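You operate a simulated robot arm through the tools that you are given. There is no shell and no other tool. Be economical: measure what you need, move in short steps, check, and stop when the job is done.

You are at the controls of a simulated robot arm. One attempt, no reset.

JOB
Switch the heating block off and spin its two tubes at HIGH.
Fine: opposite wells of the small centrifuge, lid shut, one full run; they stay in.

Only the result counts: the job must be done as asked and must still hold three seconds after the hand-in. Knocking over, shifting, dropping, spilling or breaking anything else fails it. A push-on lid holds only when it is set on centred and level and pressed home; a screw cap is set on level and turned clockwise until tight.

ROBOT AND FRAMES
A 6-joint arm with a fingered hand, on a carriage that runs on a rail from [4, 1070] to [-4, -1070] (x, y) and turns from -184 to 148 degrees about z. Base frame: it is fixed where the carriage stands at the start and does not move with it; the origin is on the floor, on the carriage's upright axis, x ahead of it, y to its left, z up. Readings come in mm, degrees, newtons and seconds.
Its first joint turns from -166.0 to 166.0 degrees. Places, roughly: blue-cap centrifuge tube [750, -1250, 1000]; green-cap centrifuge tube [750, -1250, 1000]; grey-cap island tube [750, -1500, 1000]; lid key of the small centrifuge [600, 0, 900]; pulse key [600, -100, 900]; red-cap centrifuge tube [750, -1250, 1000]; screen of the small centrifuge [600, 0, 900]; small centrifuge [700, -100, 900]; small centrifuge lid [700, -100, 1000]; speed knob of the small centrifuge [600, -100, 900]; start key of the small centrifuge [600, 0, 900]; switch of the heating block [600, -500, 900]; timer key of the heating block [600, -600, 900]; well 2 of the small rotor [700, -100, 900]; white-cap centrifuge tube [750, -1250, 1000]; yellow-cap island tube [750, -1500, 1000]. Payload 4 kg.
The TCP is the grasp point between the finger pads, 26 mm short of the fingertips. In the tool frame z runs along the fingers and y along their closing line. Largest opening 132 mm; the body of the gripper starts 73 mm behind the TCP. The gripper is a hand of 4 fingers: y runs from the thumb to the fingers, the wrist lies at [0, 0, -239] in the tool frame, and closing takes about 1.5 s.
Orientation is that of the tool frame in the base frame, as a unit quaternion [x, y, z, w]. With the fingers straight down and closing along the base's y, the tool's x points along the base's -x, its y along +y and its z along -z.

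CONTROLS
- The arm moves only by the tool play_rows. Its argument "steps" is a list of rows, each a list of 6 numbers: the shift along the tool's x, y, z in units of 40 mm (1.0 is 40 mm), then the turn, a rotation vector about the tool's x, y, z in units of 5 degrees (1.0 is 5 degrees). In form: [[tx, ty, tz, wx, wy, wz], ...]. A call has 1 to 8 rows; each row shifts and turns the commanded pose from where the row before left it, along the tool's axes as they then stand. "fingers" is the closure, from 0 (fully open) to 1 (shut), set as the call begins (left out, the last holds). A call with a number of a shift or a turn outside -1 to 1 is refused whole. A row lasts 0.2 s, in which the tool goes at most 50 mm and 8.6 degrees; a call with a longer step from one row to the next is refused whole, and so is a gripper value outside its range. A pose out of reach is approached as far as the arm can. The call stops where the force on the tool passes 40 N (or 10 N more than at its start, if that is more) or the arm is blocked; 0.2 s more then pass. Each finger travels about 45 mm/s and halts on what it meets, pressing with about 24 N; the grip force reading is that of the motor and also rises with nothing between the fingers. The clock runs only during rows and for 0.2 s after the last one: add rows that do not move to give the fingers time. It gives the time, the measured TCP pose, the force on the tool (base axes), the opening and the grip force at its end, in the units of the frame above (readings bear some noise), with the torque about the TCP (base axes, N m) and any sound that the robot's microphone picked up, and new pictures: "pictures" is both (left out), scene, wrist or none.
- Cameras (640 x 400 px; columns grow to the right, rows downward): "scene" is now at [237, 124.1, 1457.9]; the picture's right is [-0.74, -0.67, 0.00], its down [-0.40, 0.44, -0.80] and it looks along [0.54, -0.60, -0.59] (base axes); focal length 280 px, centre (320, 200). "wrist" rides on the gripper at [68, 2, -97] in the tool frame; the picture's right is [-0.03, 1.00, 0.00], its down [-0.82, -0.02, -0.58] and it looks along [-0.58, -0.01, 0.82] (tool axes); focal length 270 px, centre (320, 200). There is no depth. A picture from a camera that has moved, and an enlarged one, comes with that camera's place and axes in the base frame and with its lens. The place of the scene camera against the robot may be out by one fixed shift of up to 18 mm in any direction.
- lift_body(by): slides the trunk up (or, below 0, down) by that many mm; the arm and the scene camera ride with it, the base frame stays. It gives what a move gives, with no picture.
- drive_base(legs): drives the robot by 1 to 6 legs, each [ahead, left, turn to the left] in mm, mm and degrees, along the robot's own axes; the way and the turn of a leg run together, so that a leg with both is an arc; at most 1500 mm and 180 degrees a leg. The arm and the cameras ride along, it lands a little off, and it stops where it bumps. It keeps to its track: a leg is cut to what the track allows. It gives what a move gives, and a new picture of the scene camera.
- curl_fingers(finger1, finger2, finger3, thumb_bend): sets how far each is bent, from 0 (flat) to 100 (curled in); at 30 the hand is open as for a grip, at 70 the pads meet at the TCP. One left out holds its place. A second passes; each finger stops where it meets its share of the squeeze, and holds until it gets a number again. A gripper value or a shape takes the hand back. It gives what a move gives, with no picture; readings hold the bend of each and the force on the fingers (four entries, about 0 where the hand has none), thumb and palm.
- grasp_type(shape): the hand has 4 fingers and takes this shape, open, in about a second: jaw (thumb against the fingers, like two jaws); tri (thumb and two fingers); tip (a fingertip pinch); poke (one finger out to press); point (the index stretched); flat (the hand flat); cup (the hand cupped); fist (a fist). The gripper value then closes the fingers along that shape, each until it touches; the sizes above hold for jaw. It gives what a move gives, with no picture.
- pan_tilt(pan, tilt): turns the head with the scene camera to pan (to the left, within 143 degrees either way) and tilt (down, from -29 to 69), counted from straight ahead of the robot. It gives what a move gives, and a new picture of the scene camera.
- enlarge(camera, box): a new picture of the part [left, top, right, bottom] of that camera's present view, enlarged. No time passes.
- sign_off(): hands the job in; it is judged then, once.

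Go step by step. Nothing tells you exact positions but the pictures and the camera data: compare them with the known pose of the tool, close in by small moves and look again before you grip or let go. The budget is 120 turns and 260 pictures, counting those below and the enlarged ones. Unless the task says otherwise, let go and move clear before handing in, and close with one line.

The tools are called after "Request:" by a JSON object that holds its "fn" and its "kwargs". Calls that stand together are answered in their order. play_rows: Moves the arm, as the interface text tells. Its arguments: {"type":"object","properties":{"steps":{"type":"array"},"fingers":{"type":"number"},"pictures":{"type":"string","enum":["both","scene","wrist","none"]}},"required":["steps"]} The other tools are called the same way: lift_body (by) slides the trunk up or down; grasp_type (shape) gives the hand a shape; curl_fingers (finger1, finger2, finger3, thumb_bend) moves the fingers one by one; drive_base (legs) drives the base; pan_tilt (pan, tilt) turns the head that bears the scene camera; enlarge (camera, box) takes an enlarged picture of a part of a camera's view; sign_off () hands the job in.

At the start:

```text
t: 0.0
tool_pos: [587.2, -74.6, 1228.2]
ee_rot: [0.0, 1.0, 0.001, 0.0]
force: [-0.7, 0.9, 0.2]
torque: [0.01, 0.01, -0.01]
opening: 132.1
gripper_force: 0.1
shape: jaw
bend: [30.0, 30.0, 30.0, 30.0]
finger forces: [0.0, 0.1, 0.0, 0.1, 0.0, 0.0]
trunk travel left (down, up): [-475.0, 153.0]
robot x, y, heading: [1.9, -2.9, -0.2]
head pan, tilt: [-48.0, 36.5]
```

scene: 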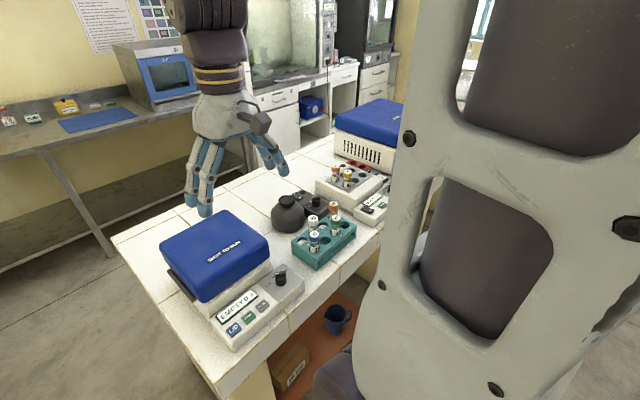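
wrist: 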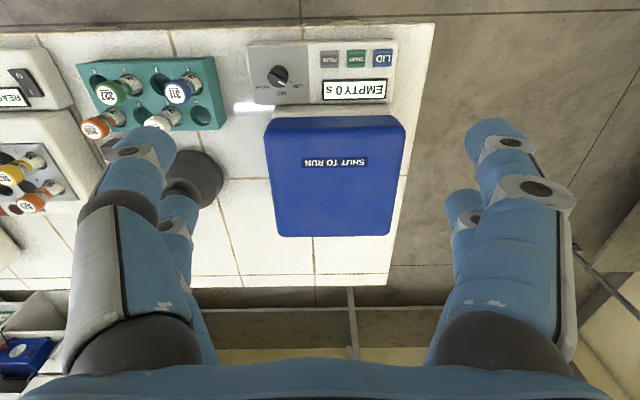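

I see the small centrifuge (blue lid), a green rack, and the heating block with two or more tubes beyond. I'll enlarge to read details.

Request:
{"fn": "enlarge", "kwargs": {"camera": "scene", "box": [260, 130, 420, 280]}}

Request:
{"fn": "enlarge", "kwargs": {"camera": "wrist", "box": [0, 30, 240, 230]}}

Request:
{"fn": "enlarge", "kwargs": {"camera": "wrist", "box": [240, 30, 440, 150]}}

```text
2.67 times, centred on (340, 205) of scene
camera zoom: at [237.0, 124.1, 1457.9], right [-0.74, -0.67, 0.0], down [-0.4, 0.44, -0.8], along [0.54, -0.6, -0.59], focal length 745 px, centre (267, 187)
```

zoom: 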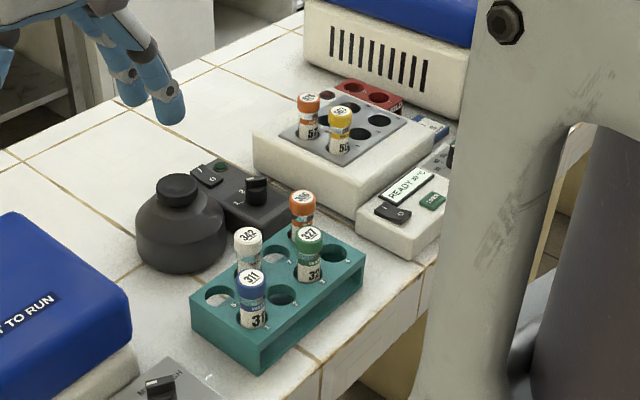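

```text
2.00 times, centred on (120, 130) of wrist
camera zoom: at [520.5, -72.3, 1325.3], right [0.03, 1.0, 0.0], down [0.82, -0.02, 0.58], along [0.58, -0.01, -0.82], focal length 541 px, centre (720, 340)
```

zoom: 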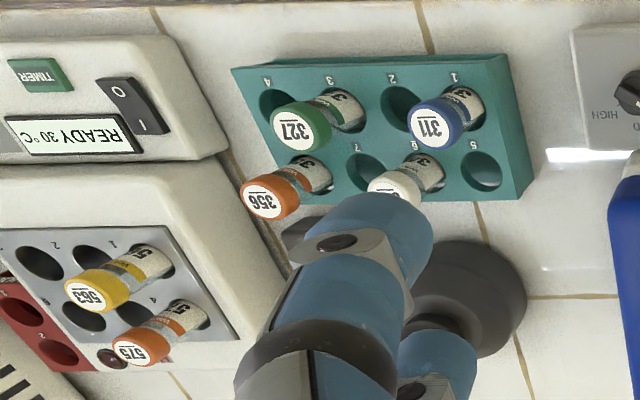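

```text
3.20 times, centred on (340, 90) of wrist
camera zoom: at [520.5, -72.3, 1325.3], right [0.03, 1.0, 0.0], down [0.82, -0.02, 0.58], along [0.58, -0.01, -0.82], focal length 865 px, centre (256, 552)
```

zoom: 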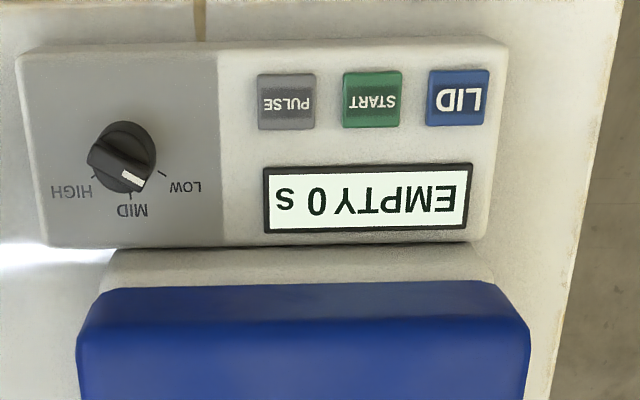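

The heating block (yellow 563 and orange 575 tubes) sits around y -450..-600, and the centrifuge around y -100. I'll drive the carriage to about y -300, from where both are in reach.

Request:
{"fn": "drive_base", "kwargs": {"legs": [[0, -290, 0]]}}

Request:
{"fn": "grasp_type", "kwargs": {"shape": "poke"}}

Request:
{"fn": "play_rows", "kwargs": {"steps": [[0, 0, 0, 0, 0, 0]]}}

```text
t: 2.0
tool_pos: [585.7, -361.3, 1228.2]
ee_rot: [0.0, 1.0, 0.0, 0.0]
force: [0.2, 0.1, 0.2]
torque: [0.01, 0.01, 0.02]
opening: 132.0
gripper_force: 0.0
shape: jaw
bend: [30.0, 30.0, 30.0, 30.0]
finger forces: [0.1, 0.1, 0.0, 0.1, 0.1, 0.0]
trunk travel left (down, up): [-475.0, 153.0]
robot x, y, heading: [-2.2, -287.8, -0.1]
head pan, tilt: [-48.0, 36.5]
camera scene: at [235.8, -162.1, 1457.9], right [-0.74, -0.67, 0.0], down [-0.4, 0.44, -0.8], along [0.54, -0.6, -0.59], focal length 280 px, centre (320, 200)
```

scene: 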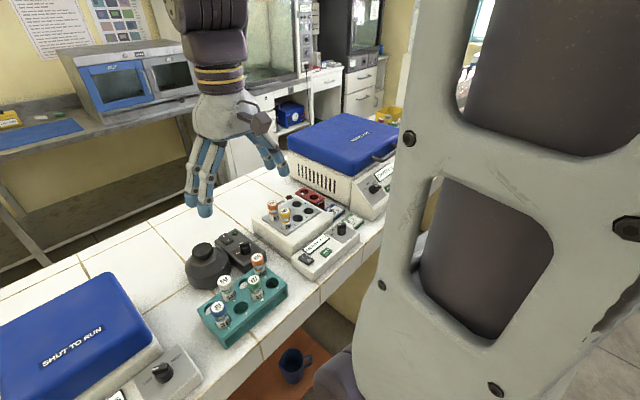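

```text
t: 2.9
tool_pos: [585.6, -360.4, 1228.1]
ee_rot: [0.0, 1.0, -0.001, 0.0]
force: [-0.8, 0.3, 0.4]
torque: [0.01, -0.02, -0.02]
opening: 0.0
gripper_force: 0.1
shape: poke
bend: [100.0, 100.0, 100.0, 34.0]
finger forces: [0.1, 0.1, 0.0, 0.1, 0.0, 0.0]
trunk travel left (down, up): [-475.0, 153.0]
robot x, y, heading: [-0.6, -285.5, -0.0]
head pan, tilt: [-48.0, 36.5]
```

```text
t: 3.3
tool_pos: [587.1, -361.1, 1226.9]
ee_rot: [0.0, 1.0, 0.001, -0.001]
force: [0.0, 0.2, 0.6]
torque: [0.02, -0.01, 0.0]
opening: 0.0
gripper_force: 0.0
shape: poke
bend: [100.0, 100.0, 100.0, 34.0]
finger forces: [0.1, 0.1, 0.1, 0.1, 0.0, 0.0]
trunk travel left (down, up): [-475.0, 153.0]
robot x, y, heading: [0.0, -293.6, -0.0]
head pan, tilt: [-48.0, 36.5]
camera scene: at [235.8, -162.1, 1457.9], right [-0.74, -0.67, 0.0], down [-0.4, 0.44, -0.8], along [0.54, -0.6, -0.59], focal length 280 px, centre (320, 200)
camera wrist: at [519.3, -358.4, 1325.4], right [0.03, 1.0, 0.0], down [0.82, -0.02, 0.58], along [0.58, -0.01, -0.82], focal length 270 px, centre (320, 200)
```

scene: 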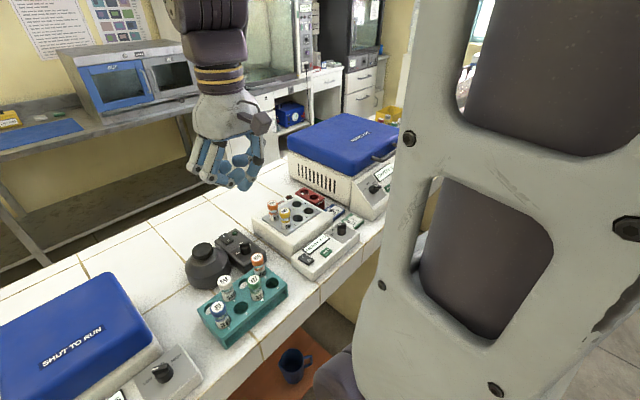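
wrist: 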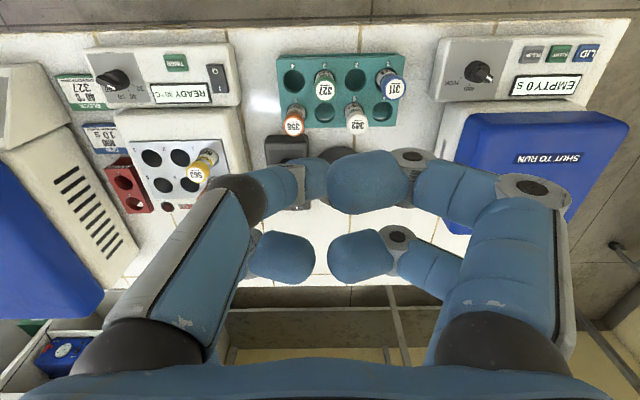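

I'll read the notes and check what the poke shape looks like.

Request:
{"fn": "enlarge", "kwargs": {"camera": "wrist", "box": [40, 30, 250, 220]}}

Request:
{"fn": "enlarge", "kwargs": {"camera": "scene", "box": [170, 70, 300, 200]}}

Request:
{"fn": "curl_fingers", "kwargs": {"finger1": 70, "finger2": 100, "finger3": 100, "thumb_bend": 30}}

Request:
{"fn": "play_rows", "kwargs": {"steps": [[0, 0, 0, 0, 0, 0]]}}

```text
2.11 times, centred on (145, 125) of wrist
camera zoom: at [519.3, -358.4, 1325.4], right [0.03, 1.0, 0.0], down [0.82, -0.02, 0.58], along [0.58, -0.01, -0.82], focal length 569 px, centre (688, 358)
```

zoom: 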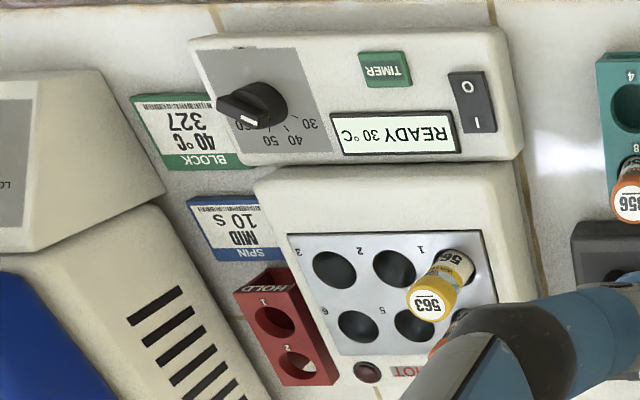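

```text
3.08 times, centred on (235, 135) of scene
camera zoom: at [235.8, -162.1, 1457.9], right [-0.74, -0.67, 0.0], down [-0.4, 0.44, -0.8], along [0.54, -0.6, -0.59], focal length 860 px, centre (582, 400)
```

zoom: 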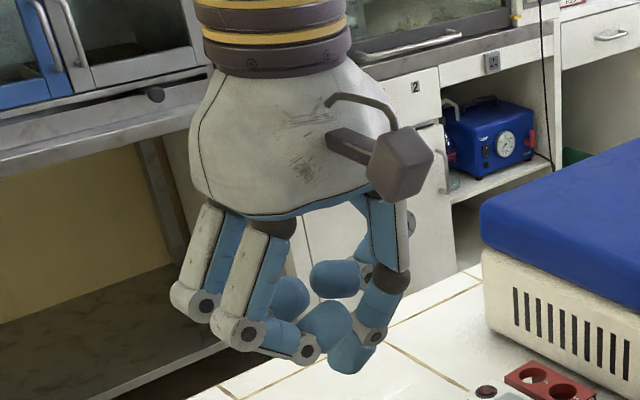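

```text
t: 4.3
tool_pos: [587.9, -361.3, 1227.1]
ee_rot: [0.0, 1.0, 0.0, 0.0]
force: [0.2, 0.3, -0.2]
torque: [0.01, 0.02, 0.01]
opening: 66.4
gripper_force: 0.0
shape: fingers
bend: [70.0, 99.0, 98.0, 30.0]
finger forces: [0.0, 0.0, 0.0, 0.0, 0.0, 0.0]
trunk travel left (down, up): [-475.0, 153.0]
robot x, y, heading: [-1.7, -284.2, 0.0]
head pan, tilt: [-48.0, 36.5]
```

```text
t: 4.7
tool_pos: [586.2, -359.9, 1227.4]
ee_rot: [0.0, 1.0, 0.001, 0.0]
force: [-0.7, -0.3, -0.6]
torque: [0.0, 0.01, 0.0]
opening: 66.2
gripper_force: 0.1
shape: fingers
bend: [70.0, 99.0, 98.0, 30.0]
finger forces: [0.0, 0.1, 0.0, 0.0, 0.0, 0.0]
trunk travel left (down, up): [-475.0, 153.0]
robot x, y, heading: [-1.3, -286.8, -0.2]
head pan, tilt: [-48.0, 36.5]
camera scene: at [235.8, -162.1, 1457.9], right [-0.74, -0.67, 0.0], down [-0.4, 0.44, -0.8], along [0.54, -0.6, -0.59], focal length 280 px, centre (320, 200)
camera wrist: at [519.3, -358.4, 1325.4], right [0.03, 1.0, 0.0], down [0.82, -0.02, 0.58], along [0.58, -0.01, -0.82], focal length 270 px, centre (320, 200)
```

scene: 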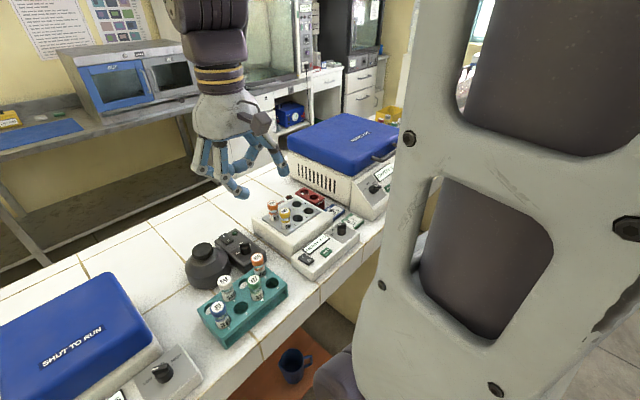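
wrist: 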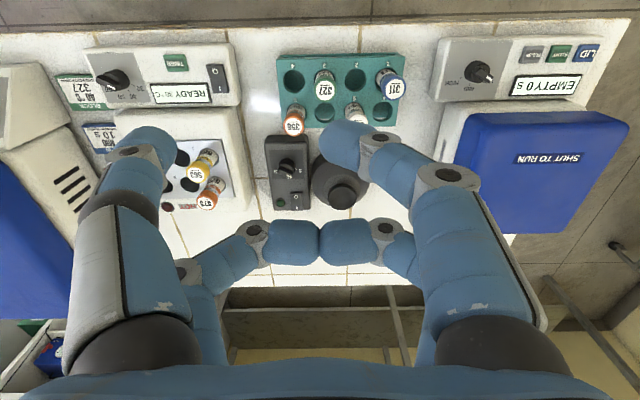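

The hand has two digit pairs; I'll test the tip and tri shapes for pinching and pointing.

Request:
{"fn": "grasp_type", "kwargs": {"shape": "tip"}}

Request:
{"fn": "play_rows", "kwargs": {"steps": [[0, 0, 0, 0, 0, 0]]}}

Request:
{"fn": "play_rows", "kwargs": {"steps": [[0, 0, 0, 0, 0, 0], [0, 0, 0, 0, 0, 0], [0, 0, 0, 0, 0, 0], [0, 0, 0, 0, 0, 0], [0, 0, 0, 0, 0, 0], [0, 0, 0, 0, 0, 0], [0, 0, 0, 0, 0, 0]], "fingers": 1}}

Request:
{"fn": "enlarge", "kwargs": {"camera": "scene", "box": [170, 70, 300, 200]}}

Request:
{"fn": "grasp_type", "kwargs": {"shape": "tri"}}

Request:
{"fn": "play_rows", "kwargs": {"steps": [[0, 0, 0, 0, 0, 0], [0, 0, 0, 0, 0, 0], [0, 0, 0, 0, 0, 0], [0, 0, 0, 0, 0, 0], [0, 0, 0, 0, 0, 0], [0, 0, 0, 0, 0, 0], [0, 0, 0, 0, 0, 0]], "fingers": 1}}

```text
t: 5.6
tool_pos: [585.7, -361.4, 1227.9]
ee_rot: [0.0, 1.0, 0.0, 0.0]
force: [0.1, 0.8, -0.8]
torque: [-0.05, -0.02, -0.01]
opening: 131.9
gripper_force: 0.1
shape: tip
bend: [30.0, 30.0, 30.0, 30.0]
finger forces: [0.1, 0.0, 0.1, 0.1, 0.0, 0.0]
trunk travel left (down, up): [-475.0, 153.0]
robot x, y, heading: [0.9, -286.1, 0.2]
head pan, tilt: [-48.0, 36.5]
```

```text
t: 6.0
tool_pos: [587.4, -360.5, 1228.3]
ee_rot: [0.001, 1.0, 0.0, -0.001]
force: [0.2, 0.4, 0.0]
torque: [-0.05, 0.03, 0.0]
opening: 131.9
gripper_force: 0.2
shape: tip
bend: [30.0, 30.0, 30.0, 30.0]
finger forces: [0.1, 0.0, 0.1, 0.1, 0.0, 0.1]
trunk travel left (down, up): [-475.0, 153.0]
robot x, y, heading: [-2.5, -285.4, -0.1]
head pan, tilt: [-48.0, 36.5]
camera scene: at [235.8, -162.1, 1457.9], right [-0.74, -0.67, 0.0], down [-0.4, 0.44, -0.8], along [0.54, -0.6, -0.59], focal length 280 px, centre (320, 200)
camera wrist: at [519.3, -358.4, 1325.4], right [0.03, 1.0, 0.0], down [0.82, -0.02, 0.58], along [0.58, -0.01, -0.82], focal length 270 px, centre (320, 200)
```

scene: 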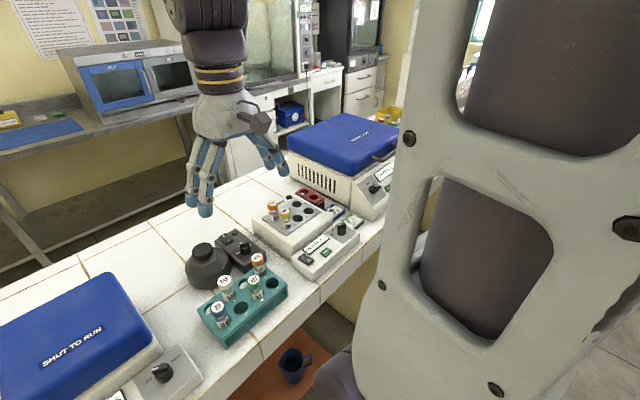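
wrist: 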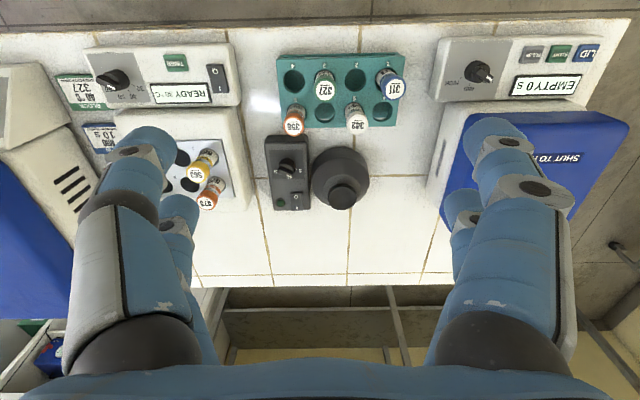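

```text
t: 7.6
tool_pos: [586.9, -361.6, 1227.2]
ee_rot: [0.0, 1.0, 0.001, 0.0]
force: [-0.6, -0.1, -0.3]
torque: [-0.02, 0.0, 0.0]
opening: 0.0
gripper_force: 0.1
shape: tip
bend: [63.0, 63.0, 63.0, 70.0]
finger forces: [0.0, 0.0, 0.0, 0.0, 0.0, 0.0]
trunk travel left (down, up): [-475.0, 153.0]
robot x, y, heading: [-2.9, -286.1, -0.1]
head pan, tilt: [-48.0, 36.5]
camera scene: at [235.8, -162.1, 1457.9], right [-0.74, -0.67, 0.0], down [-0.4, 0.44, -0.8], along [0.54, -0.6, -0.59], focal length 280 px, centre (320, 200)
camera wrist: at [519.4, -358.4, 1325.4], right [0.03, 1.0, 0.0], down [0.82, -0.02, 0.58], along [0.58, -0.01, -0.82], focal length 270 px, centre (320, 200)
```

scene: 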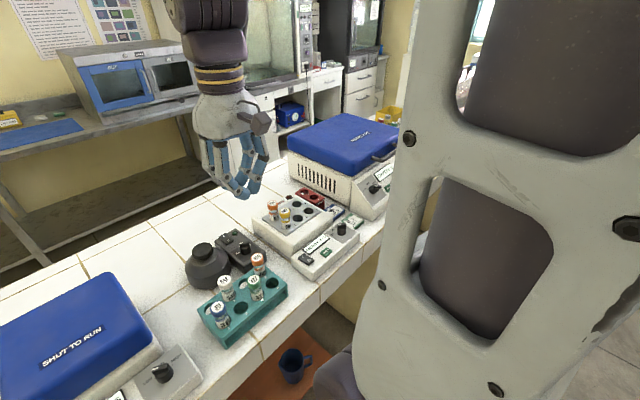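
wrist: 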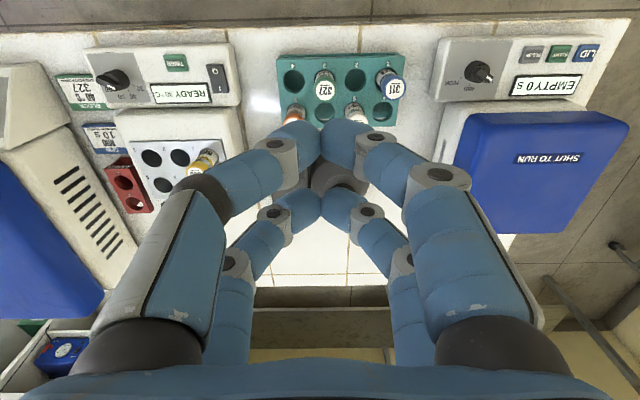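

```text
3.08 times, centred on (235, 135) of scene
camera zoom: at [235.8, -162.1, 1457.9], right [-0.74, -0.67, 0.0], down [-0.4, 0.44, -0.8], along [0.54, -0.6, -0.59], focal length 860 px, centre (582, 400)
```

zoom: 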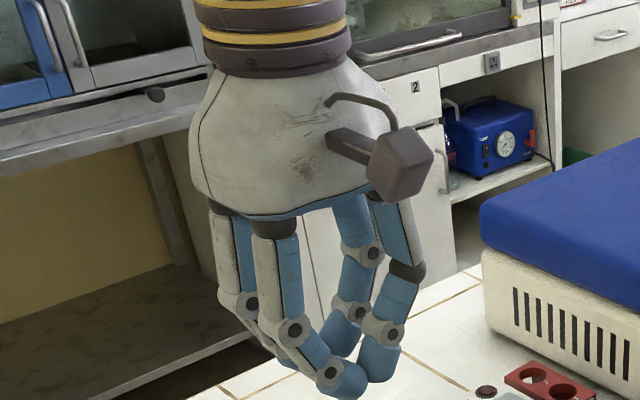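

```text
t: 8.5
tool_pos: [586.3, -361.4, 1226.8]
ee_rot: [0.0, 1.0, 0.0, 0.001]
force: [0.5, 0.0, -0.3]
torque: [-0.01, 0.01, -0.01]
opening: 132.0
gripper_force: 0.0
shape: tri
bend: [30.0, 30.0, 30.0, 30.0]
finger forces: [0.1, 0.1, 0.1, 0.0, 0.0, 0.0]
trunk travel left (down, up): [-475.0, 153.0]
robot x, y, heading: [-3.0, -283.7, -0.2]
head pan, tilt: [-48.0, 36.5]
```

```text
t: 10.1
tool_pos: [586.2, -361.3, 1227.0]
ee_rot: [0.0, 1.0, 0.0, 0.001]
force: [0.0, 0.2, 0.2]
torque: [0.0, -0.01, -0.02]
opening: 0.0
gripper_force: 0.0
shape: tri
bend: [63.0, 63.0, 63.0, 70.0]
finger forces: [0.0, 0.1, 0.1, 0.0, 0.0, 0.1]
trunk travel left (down, up): [-475.0, 153.0]
robot x, y, heading: [-2.7, -284.9, 0.1]
head pan, tilt: [-48.0, 36.5]
camera scene: at [235.8, -162.1, 1457.9], right [-0.74, -0.67, 0.0], down [-0.4, 0.44, -0.8], along [0.54, -0.6, -0.59], focal length 280 px, centre (320, 200)
camera wrist: at [519.3, -358.4, 1325.4], right [0.03, 1.0, 0.0], down [0.82, -0.02, 0.58], along [0.58, -0.01, -0.82], focal length 270 px, centre (320, 200)
```

scene: 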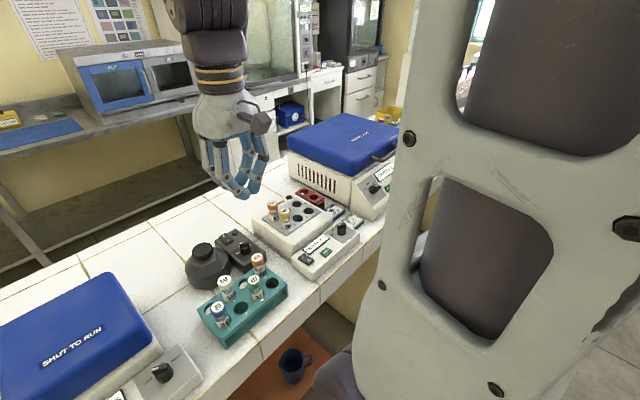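
wrist: 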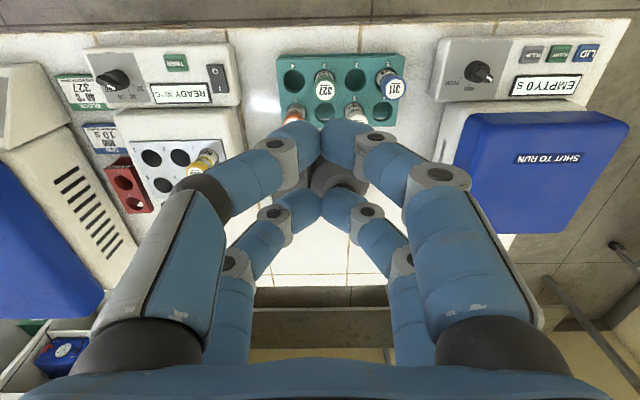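

Tip and tri have the same layout (digit pairs at tool x ±19). I'll use the near pair (finger1 + thumb), curl the far pair away, and approach above the heating block switch, which I estimate at (595, -507, 904).

Request:
{"fn": "curl_fingers", "kwargs": {"finger1": 66, "finger2": 100, "finger3": 100, "thumb_bend": 66}}

Request:
{"fn": "play_rows", "kwargs": {"steps": [[-0.07, -0.6, 0.95, 0, 0, 0], [-0.07, -0.6, 0.95, 0, 0, 0], [-0.07, -0.6, 0.95, 0, 0, 0], [-0.07, -0.6, 0.95, 0, 0, 0], [-0.07, -0.6, 0.95, 0, 0, 0], [-0.07, -0.6, 0.95, 0, 0, 0]]}}

Request:
{"fn": "enlarge", "kwargs": {"camera": "scene", "box": [200, 120, 360, 280]}}

```text
t: 11.1
tool_pos: [587.2, -361.0, 1227.5]
ee_rot: [-0.001, 1.0, -0.001, 0.0]
force: [-0.2, 0.1, 0.5]
torque: [-0.03, -0.01, -0.03]
opening: 12.8
gripper_force: 0.0
shape: fingers
bend: [66.0, 74.0, 74.0, 66.0]
finger forces: [0.0, 0.1, 0.1, 0.0, 0.0, 0.0]
trunk travel left (down, up): [-475.0, 153.0]
robot x, y, heading: [0.7, -283.4, 0.1]
head pan, tilt: [-48.0, 36.5]
```

```text
t: 12.5
tool_pos: [602.6, -505.2, 999.6]
ee_rot: [0.0, 1.0, -0.001, 0.0]
force: [-0.2, -0.2, 0.8]
torque: [0.0, -0.02, 0.0]
opening: 13.4
gripper_force: 0.1
shape: fingers
bend: [66.0, 74.0, 74.0, 66.0]
finger forces: [0.1, 0.0, 0.1, 0.0, 0.0, 0.0]
trunk travel left (down, up): [-475.0, 153.0]
robot x, y, heading: [2.2, -283.4, -0.1]
head pan, tilt: [-48.0, 36.5]
camera scene: at [235.4, -161.8, 1458.0], right [-0.74, -0.67, 0.0], down [-0.4, 0.44, -0.8], along [0.54, -0.6, -0.59], focal length 280 px, centre (320, 200)
camera wrist: at [536.0, -502.5, 1097.6], right [0.02, 1.0, 0.0], down [0.82, -0.02, 0.58], along [0.58, -0.01, -0.82], focal length 270 px, centre (320, 200)
```

scene: 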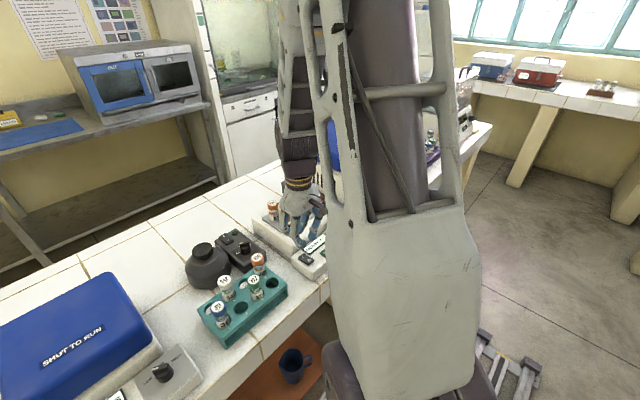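
wrist: 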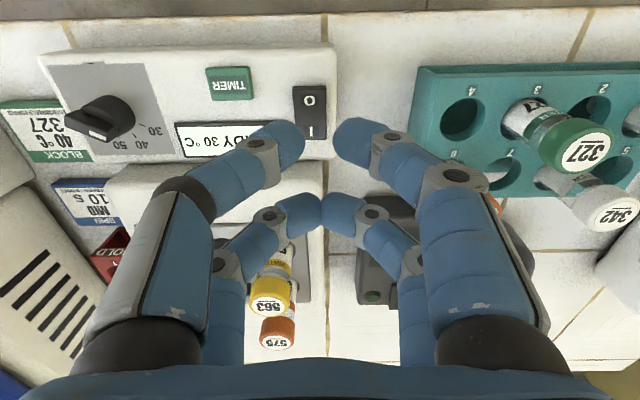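

```text
2.50 times, centred on (280, 200) of scene
camera zoom: at [235.4, -161.8, 1458.0], right [-0.74, -0.67, 0.0], down [-0.4, 0.44, -0.8], along [0.54, -0.6, -0.59], focal length 699 px, centre (420, 200)
```

zoom: 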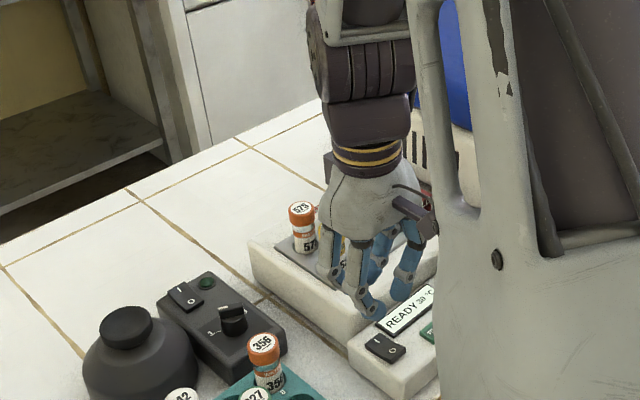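

The far pair would hit the block body, so I'll rise a little, curl it fully via the poke shape, then set the near pair.

Request:
{"fn": "play_rows", "kwargs": {"steps": [[-0.08, -0.1, -1, 0, 0, 0]], "pictures": "none"}}

Request:
{"fn": "grasp_type", "kwargs": {"shape": "poke"}}

Request:
{"fn": "curl_fingers", "kwargs": {"thumb_bend": 30}}

Request:
{"fn": "curl_fingers", "kwargs": {"finger1": 69, "thumb_bend": 69}}

Request:
{"fn": "play_rows", "kwargs": {"steps": [[0, 0, 0.5, 0, 0, 0], [0, 0, 0.5, 0, 0, 0]], "pictures": "wrist"}}

```text
t: 12.9
tool_pos: [606.3, -509.3, 1039.5]
ee_rot: [0.0, 1.0, 0.0, 0.001]
force: [-0.3, -0.1, -0.2]
torque: [0.01, 0.0, -0.01]
opening: 13.3
gripper_force: 0.0
shape: fingers
bend: [66.0, 74.0, 74.0, 66.0]
finger forces: [0.1, 0.0, 0.0, 0.0, 0.0, 0.1]
trunk travel left (down, up): [-475.0, 153.0]
robot x, y, heading: [-3.5, -290.8, 0.0]
head pan, tilt: [-48.0, 36.5]
```

```text
t: 13.8
tool_pos: [607.0, -509.4, 1038.9]
ee_rot: [0.0, 1.0, 0.0, 0.0]
force: [0.0, 0.9, -0.6]
torque: [0.01, 0.0, -0.01]
opening: 0.1
gripper_force: 0.0
shape: poke
bend: [100.0, 100.0, 100.0, 34.0]
finger forces: [0.0, 0.0, 0.1, 0.0, 0.1, 0.0]
trunk travel left (down, up): [-475.0, 153.0]
robot x, y, heading: [0.9, -286.5, 0.3]
head pan, tilt: [-48.0, 36.5]
```

```text
t: 14.8
tool_pos: [606.7, -509.1, 1040.1]
ee_rot: [0.0, 1.0, 0.0, 0.0]
force: [0.3, -0.7, -0.6]
torque: [0.0, 0.0, 0.02]
opening: 78.1
gripper_force: 0.1
shape: fingers
bend: [100.0, 100.0, 100.0, 30.0]
finger forces: [0.0, 0.0, 0.0, 0.1, 0.1, 0.0]
trunk travel left (down, up): [-475.0, 153.0]
robot x, y, heading: [0.2, -287.3, -0.2]
head pan, tilt: [-48.0, 36.5]
```

```text
t: 15.8
tool_pos: [606.7, -509.1, 1039.4]
ee_rot: [0.0, 1.0, 0.0, 0.0]
force: [0.8, 0.6, -0.7]
torque: [0.0, 0.01, -0.02]
opening: 4.0
gripper_force: 0.0
shape: fingers
bend: [69.0, 100.0, 100.0, 69.0]
finger forces: [0.1, 0.1, 0.1, 0.0, 0.1, 0.1]
trunk travel left (down, up): [-475.0, 153.0]
robot x, y, heading: [-0.5, -284.4, -0.1]
head pan, tilt: [-48.0, 36.5]
```

```text
t: 16.4
tool_pos: [607.3, -508.8, 999.2]
ee_rot: [0.0, 1.0, 0.0, 0.0]
force: [0.0, 0.6, -0.3]
torque: [-0.01, -0.02, 0.0]
opening: 4.0
gripper_force: 0.1
shape: fingers
bend: [69.0, 100.0, 100.0, 69.0]
finger forces: [0.1, 0.2, 0.0, 0.1, 0.0, 0.0]
trunk travel left (down, up): [-475.0, 153.0]
robot x, y, heading: [-2.9, -287.9, 0.1]
head pan, tilt: [-48.0, 36.5]
camera wrist: at [539.1, -506.4, 1097.6], right [0.03, 1.0, 0.0], down [0.82, -0.02, 0.58], along [0.58, -0.01, -0.82], focal length 270 px, centre (320, 200)
```

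wrist: 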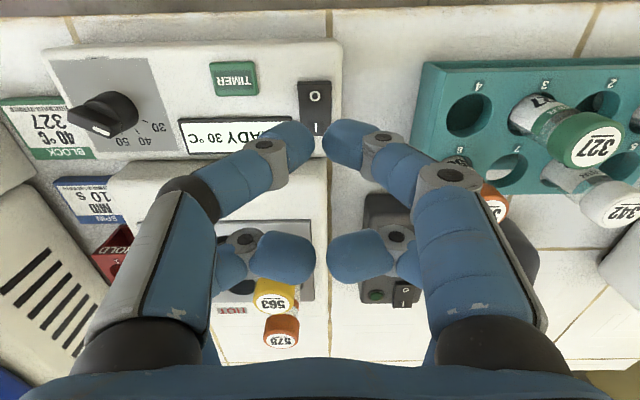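

The tip is over the O end; I'll descend gently and press.

Request:
{"fn": "play_rows", "kwargs": {"steps": [[0.05, 0, 0.7, 0, 0, 0], [0, 0, 0.7, 0, 0, 0], [0, 0, 0.1, 0, 0, 0]], "pictures": "wrist"}}

Request:
{"fn": "enlarge", "kwargs": {"camera": "scene", "box": [240, 180, 360, 280]}}

```text
t: 17.2
tool_pos: [604.6, -509.1, 939.1]
ee_rot: [0.0, 1.0, 0.0, 0.0]
force: [0.3, 0.4, 0.2]
torque: [-0.01, -0.01, 0.0]
opening: 3.8
gripper_force: 0.1
shape: fingers
bend: [69.0, 100.0, 100.0, 69.0]
finger forces: [0.1, 0.0, 0.0, 0.0, 0.1, 0.0]
trunk travel left (down, up): [-475.0, 153.0]
robot x, y, heading: [0.3, -280.4, 0.1]
head pan, tilt: [-48.0, 36.5]
camera wrist: at [537.6, -506.2, 1037.2], right [0.03, 1.0, 0.0], down [0.82, -0.02, 0.58], along [0.58, -0.01, -0.82], focal length 270 px, centre (320, 200)
```

wrist: 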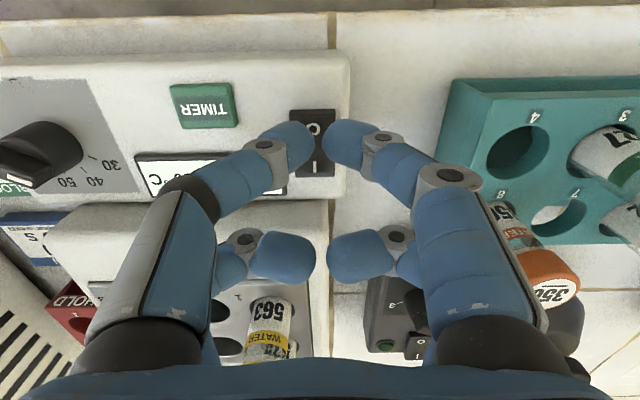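

```text
4.00 times, centred on (300, 230) of scene
camera zoom: at [235.7, -162.1, 1458.0], right [-0.74, -0.67, 0.0], down [-0.4, 0.44, -0.8], along [0.54, -0.6, -0.59], focal length 1118 px, centre (400, 80)
```

zoom: 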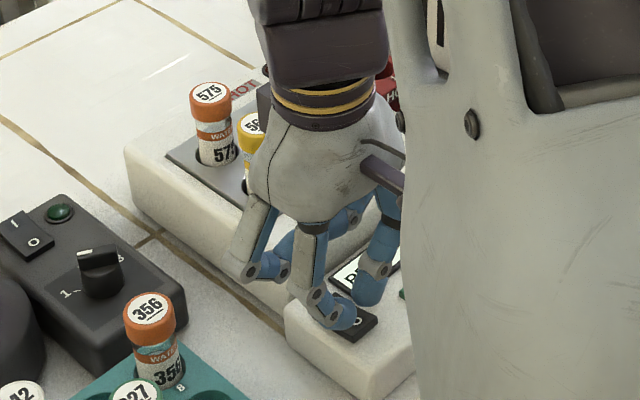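

Request:
{"fn": "play_rows", "kwargs": {"steps": [[0.05, 0, 0.1, 0, 0, 0], [0, 0, 0.1, 0, 0, 0], [0, 0, 0.1, 0, 0, 0]], "pictures": "none"}}

```text
t: 18.0
tool_pos: [602.2, -509.8, 928.2]
ee_rot: [-0.001, 1.0, 0.0, 0.0]
force: [-0.4, -1.0, 0.7]
torque: [-0.03, 0.0, 0.01]
opening: 3.6
gripper_force: 0.6
shape: fingers
bend: [69.0, 100.0, 100.0, 69.0]
finger forces: [0.1, 0.0, 0.0, 0.0, 0.7, 0.0]
trunk travel left (down, up): [-475.0, 153.0]
robot x, y, heading: [0.2, -286.4, 0.2]
head pan, tilt: [-48.0, 36.5]
```

Request:
{"fn": "play_rows", "kwargs": {"steps": [[0, 0, 0.1, 0, 0, 0], [0, 0, 0.1, 0, 0, 0]], "pictures": "wrist"}}

Request:
{"fn": "enlarge", "kwargs": {"camera": "wrist", "box": [240, 80, 400, 180]}}

```text
t: 18.6
tool_pos: [602.4, -509.4, 923.1]
ee_rot: [0.0, 1.0, -0.002, 0.003]
force: [-8.6, 0.2, 27.0]
torque: [-0.08, 0.58, -0.02]
opening: 1.6
gripper_force: 14.3
shape: fingers
bend: [71.0, 100.0, 100.0, 72.0]
finger forces: [11.5, 0.0, 0.0, 0.1, 16.6, 0.1]
trunk travel left (down, up): [-475.0, 153.0]
robot x, y, heading: [-2.6, -286.8, -0.3]
head pan, tilt: [-48.0, 36.5]
stopped in row 2: the force on the tool passed its limit at 44 N (the readings are from after the stop); the commanded pose is now the measured one
camera wrist: at [535.5, -507.8, 1020.9], right [0.03, 1.0, 0.0], down [0.81, -0.02, 0.58], along [0.58, -0.02, -0.81], focal length 270 px, centre (320, 200)
```

wrist: 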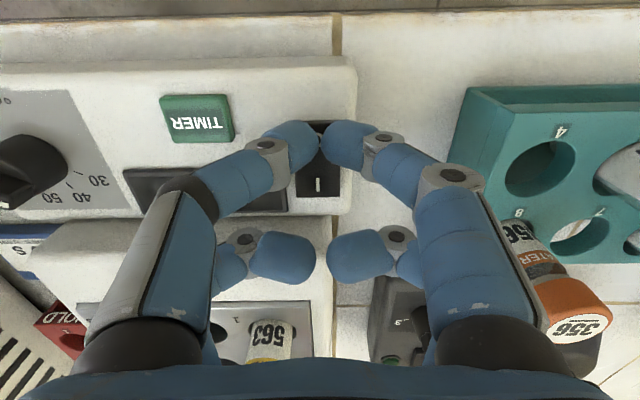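

```text
4.00 times, centred on (320, 130) of wrist
camera zoom: at [535.5, -507.8, 1020.9], right [0.03, 1.0, 0.0], down [0.81, -0.02, 0.58], along [0.58, -0.02, -0.81], focal length 1081 px, centre (320, 480)
```

zoom: 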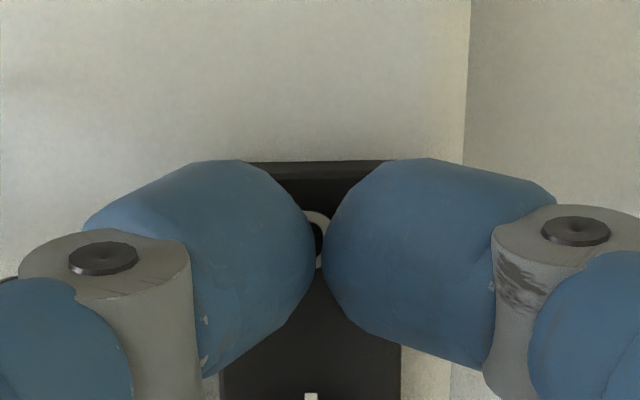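

The heater's display went dark, so it is off. Rising, then opening the near pair and looking at the tubes.

Request:
{"fn": "play_rows", "kwargs": {"steps": [[0, 0, -0.5, 0, 0, 0], [0, 0, -1, 0, 0, 0], [0, 0, -1, 0, 0, 0], [0, 0, -1, 0, 0, 0], [-0.6, 0, -0.9, 0, 0, 0], [-0.8, -0.2, -0.4, 0, 0, 0]], "pictures": "wrist"}}

Request:
{"fn": "enlarge", "kwargs": {"camera": "wrist", "box": [160, 40, 360, 180]}}

```text
t: 20.0
tool_pos: [658.3, -517.4, 1114.6]
ee_rot: [-0.001, 1.0, 0.0, 0.001]
force: [0.1, 0.0, 0.0]
torque: [0.0, -0.01, 0.01]
opening: 3.7
gripper_force: 0.1
shape: fingers
bend: [69.0, 100.0, 100.0, 69.0]
finger forces: [0.1, 0.1, 0.0, 0.1, 0.1, 0.0]
trunk travel left (down, up): [-475.0, 153.0]
robot x, y, heading: [1.0, -286.7, 0.2]
head pan, tilt: [-48.0, 36.5]
camera wrist: at [591.5, -514.3, 1211.1], right [0.03, 1.0, 0.0], down [0.81, -0.02, 0.58], along [0.58, -0.02, -0.81], focal length 270 px, centre (320, 200)
```

wrist: 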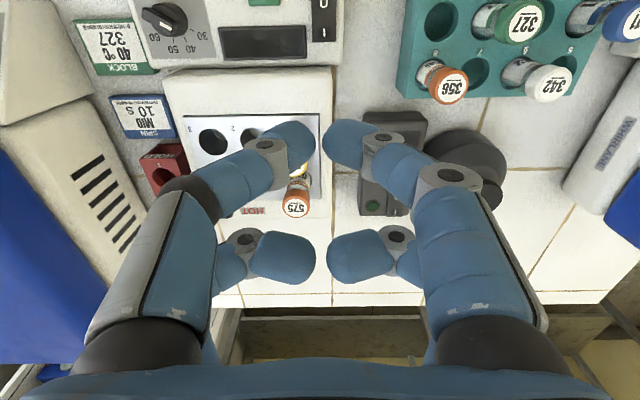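

```text
2.86 times, centred on (260, 110) of wrist
camera zoom: at [591.5, -514.3, 1211.1], right [0.03, 1.0, 0.0], down [0.81, -0.02, 0.58], along [0.58, -0.02, -0.81], focal length 772 px, centre (491, 457)
```

zoom: 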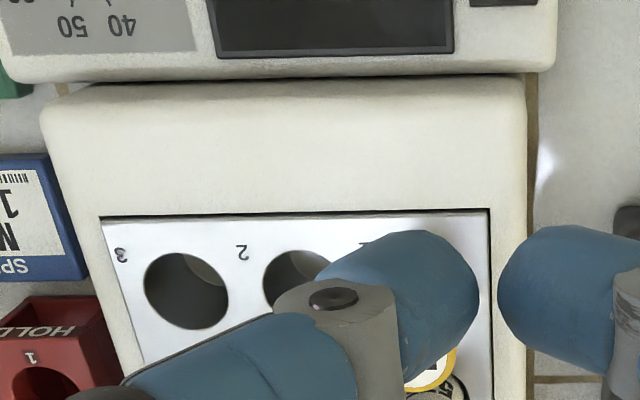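

Orange 575 is at about (761, -544), cap top near z 983. I'll open the near pair and hover over it.

Request:
{"fn": "curl_fingers", "kwargs": {"finger1": 56, "thumb_bend": 56}}

Request:
{"fn": "play_rows", "kwargs": {"steps": [[-0.76, -0.17, 0.35, 0, 0, 0], [-0.76, -0.17, 0.35, 0, 0, 0], [-0.76, -0.17, 0.35, 0, 0, 0], [-0.76, -0.17, 0.35, 0, 0, 0]]}}

Request:
{"fn": "enlarge", "kwargs": {"camera": "scene", "box": [220, 140, 360, 260]}}

```text
t: 21.0
tool_pos: [659.0, -517.7, 1112.7]
ee_rot: [0.0, 1.0, -0.001, 0.002]
force: [0.9, 0.2, 1.1]
torque: [0.02, 0.01, 0.02]
opening: 45.2
gripper_force: 0.0
shape: fingers
bend: [56.0, 100.0, 100.0, 56.0]
finger forces: [0.1, 0.0, 0.1, 0.1, 0.0, 0.0]
trunk travel left (down, up): [-475.0, 153.0]
robot x, y, heading: [-1.9, -284.7, -0.0]
head pan, tilt: [-48.0, 36.5]
```

```text
t: 22.0
tool_pos: [780.6, -545.6, 1058.6]
ee_rot: [0.0, 1.0, -0.001, 0.002]
force: [-0.4, 0.1, 0.5]
torque: [-0.01, -0.05, 0.0]
opening: 44.9
gripper_force: 0.1
shape: fingers
bend: [56.0, 100.0, 100.0, 56.0]
finger forces: [0.0, 0.1, 0.1, 0.1, 0.1, 0.0]
trunk travel left (down, up): [-475.0, 153.0]
robot x, y, heading: [0.8, -289.0, 0.1]
head pan, tilt: [-48.0, 36.5]
camera scene: at [235.4, -162.1, 1458.0], right [-0.74, -0.67, 0.0], down [-0.4, 0.44, -0.8], along [0.54, -0.6, -0.59], focal length 280 px, centre (320, 200)
camera wrist: at [712.7, -542.2, 1156.1], right [0.03, 1.0, 0.0], down [0.81, -0.02, 0.58], along [0.58, -0.02, -0.81], focal length 270 px, centre (320, 200)
```

scene: 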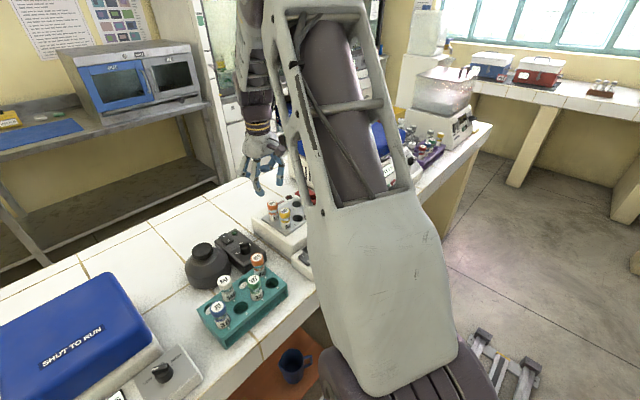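
wrist: 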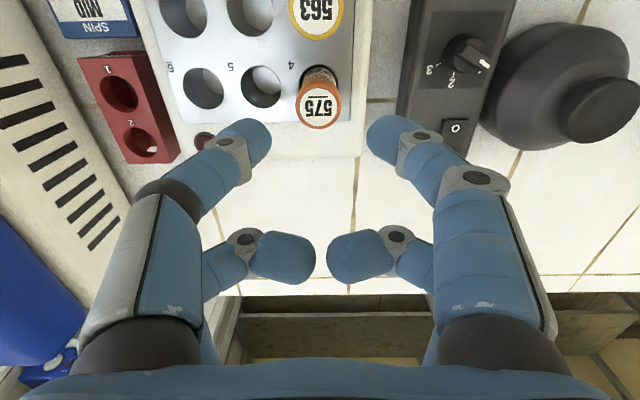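

```text
3.33 times, centred on (290, 200) of scene
camera zoom: at [235.4, -162.1, 1458.0], right [-0.74, -0.67, 0.0], down [-0.4, 0.44, -0.8], along [0.54, -0.6, -0.59], focal length 932 px, centre (420, 200)
```

zoom: 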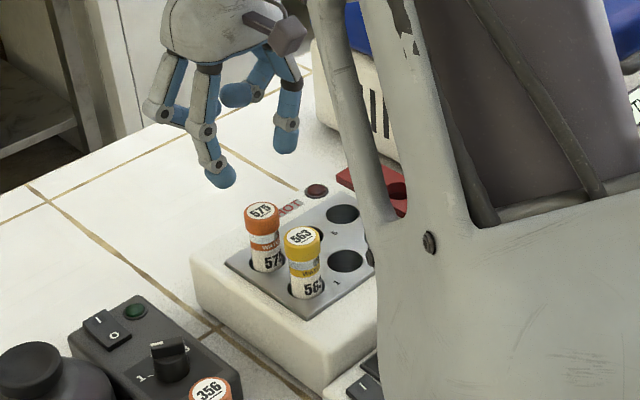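

Orange cap measures about 30 mm wide at (765, -544.6, 979), so the four-finger jaw cradles it well. I'll use jaw partly closed, centre over it and look again.

Request:
{"fn": "grasp_type", "kwargs": {"shape": "jaw"}}

Request:
{"fn": "play_rows", "kwargs": {"steps": [[0.39, 0.02, 0, 0, 0, 0], [0, 0, 0.3, 0, 0, 0], [0, 0, 0.3, 0, 0, 0], [0, 0, 0, 0, 0, 0], [0, 0, 0, 0, 0, 0]], "fingers": 0.5}}

Request:
{"fn": "enlarge", "kwargs": {"camera": "scene", "box": [220, 140, 360, 260]}}

```text
t: 22.9
tool_pos: [782.4, -545.4, 1058.4]
ee_rot: [0.0, 1.0, -0.002, 0.002]
force: [0.4, 0.6, 0.3]
torque: [-0.02, 0.01, 0.01]
opening: 132.1
gripper_force: 0.1
shape: jaw
bend: [30.0, 30.0, 30.0, 30.0]
finger forces: [0.1, 0.0, 0.1, 0.0, 0.0, 0.1]
trunk travel left (down, up): [-475.0, 153.0]
robot x, y, heading: [-0.1, -289.6, -0.2]
head pan, tilt: [-48.0, 36.5]
```

```text
t: 24.1
tool_pos: [765.5, -543.4, 1034.4]
ee_rot: [-0.001, 1.0, -0.001, 0.002]
force: [-0.3, -0.3, -0.1]
torque: [-0.02, -0.04, 0.01]
opening: 66.7
gripper_force: 0.1
shape: jaw
bend: [73.0, 73.0, 73.0, 70.0]
finger forces: [0.0, 0.0, 0.0, 0.0, 0.0, 0.0]
trunk travel left (down, up): [-475.0, 153.0]
robot x, y, heading: [-0.7, -286.2, 0.0]
head pan, tilt: [-48.0, 36.5]
camera scene: at [235.9, -162.2, 1457.9], right [-0.74, -0.67, 0.0], down [-0.4, 0.44, -0.8], along [0.54, -0.6, -0.59], focal length 280 px, centre (320, 200)
camera wrist: at [697.7, -541.1, 1131.7], right [0.03, 1.0, 0.0], down [0.81, -0.02, 0.58], along [0.58, -0.02, -0.81], focal length 270 px, centre (320, 200)
```

scene: 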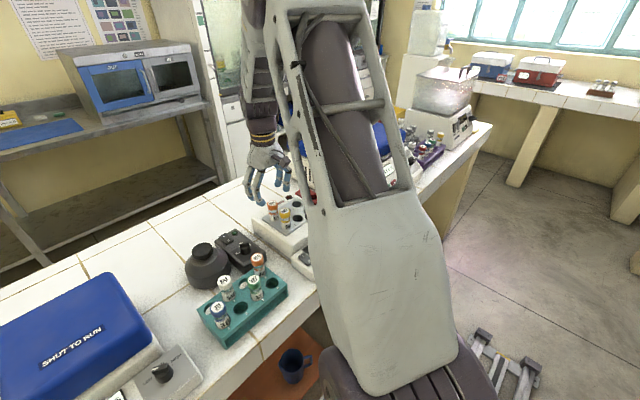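
wrist: 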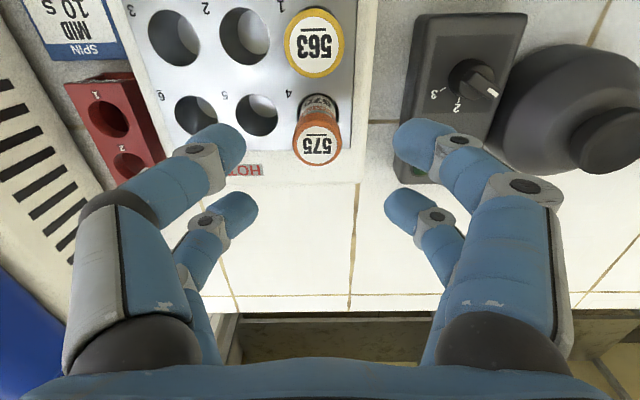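

```text
3.33 times, centred on (290, 200) of scene
camera zoom: at [235.9, -162.2, 1457.9], right [-0.74, -0.67, 0.0], down [-0.4, 0.44, -0.8], along [0.54, -0.6, -0.59], focal length 932 px, centre (420, 200)
```

zoom: 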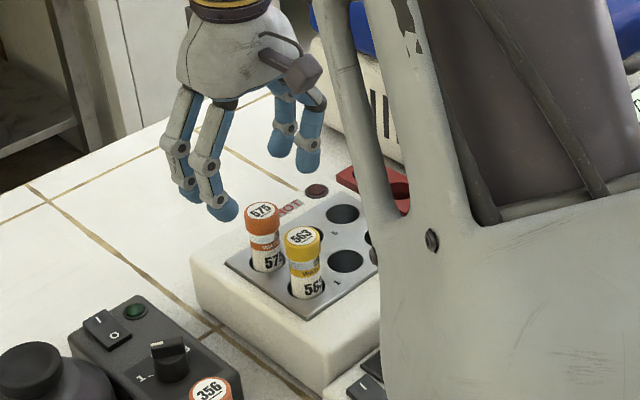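

Aligned. Descending to grip height (z ≈ 968).

Request:
{"fn": "play_rows", "kwargs": {"steps": [[-0.05, -0.03, 0.55, 0, 0, 0], [0, 0, 0.55, 0, 0, 0], [0, 0, 0.55, 0, 0, 0]]}}

Request:
{"fn": "enlarge", "kwargs": {"camera": "scene", "box": [220, 140, 360, 260]}}

```text
t: 24.9
tool_pos: [766.7, -546.3, 968.4]
ee_rot: [0.0, 1.0, 0.0, 0.002]
force: [-0.7, -0.8, 0.6]
torque: [-0.01, -0.01, 0.0]
opening: 66.7
gripper_force: 0.0
shape: jaw
bend: [73.0, 73.0, 73.0, 70.0]
finger forces: [0.1, 0.0, 0.0, 0.1, 0.1, 0.0]
trunk travel left (down, up): [-475.0, 153.0]
robot x, y, heading: [-3.8, -284.2, -0.1]
head pan, tilt: [-48.0, 36.5]
camera scene: at [235.6, -162.2, 1458.0], right [-0.74, -0.67, 0.0], down [-0.4, 0.44, -0.8], along [0.54, -0.6, -0.59], focal length 280 px, centre (320, 200)
camera wrist: at [699.8, -542.3, 1066.2], right [0.03, 1.0, 0.0], down [0.81, -0.02, 0.58], along [0.58, -0.02, -0.81], focal length 270 px, centre (320, 200)
```

scene: 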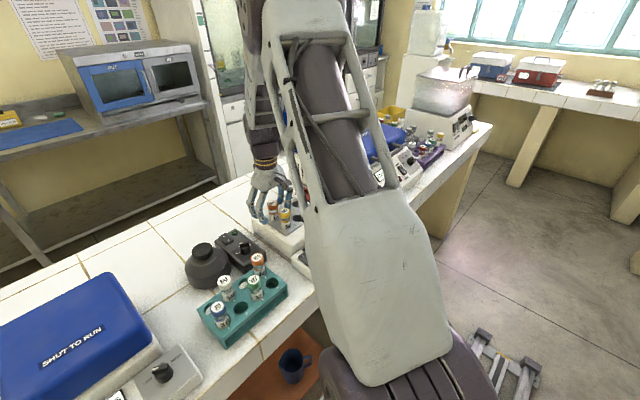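
wrist: 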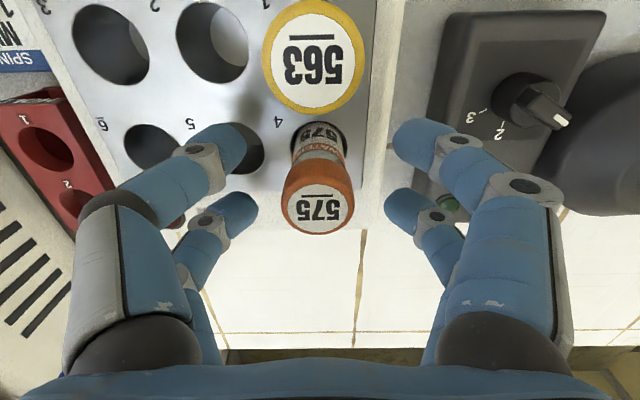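

```text
3.33 times, centred on (290, 200) of scene
camera zoom: at [235.6, -162.2, 1458.0], right [-0.74, -0.67, 0.0], down [-0.4, 0.44, -0.8], along [0.54, -0.6, -0.59], focal length 932 px, centre (420, 200)
```

zoom: 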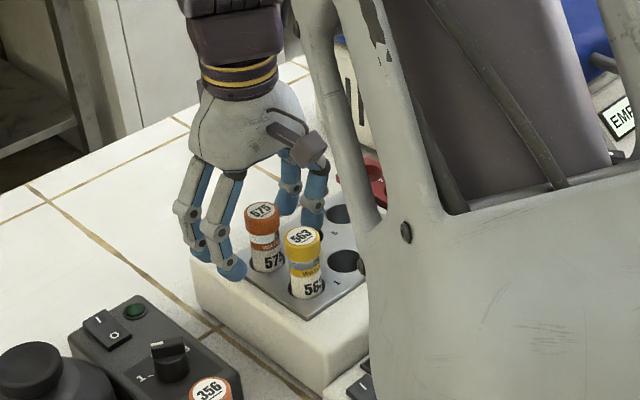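

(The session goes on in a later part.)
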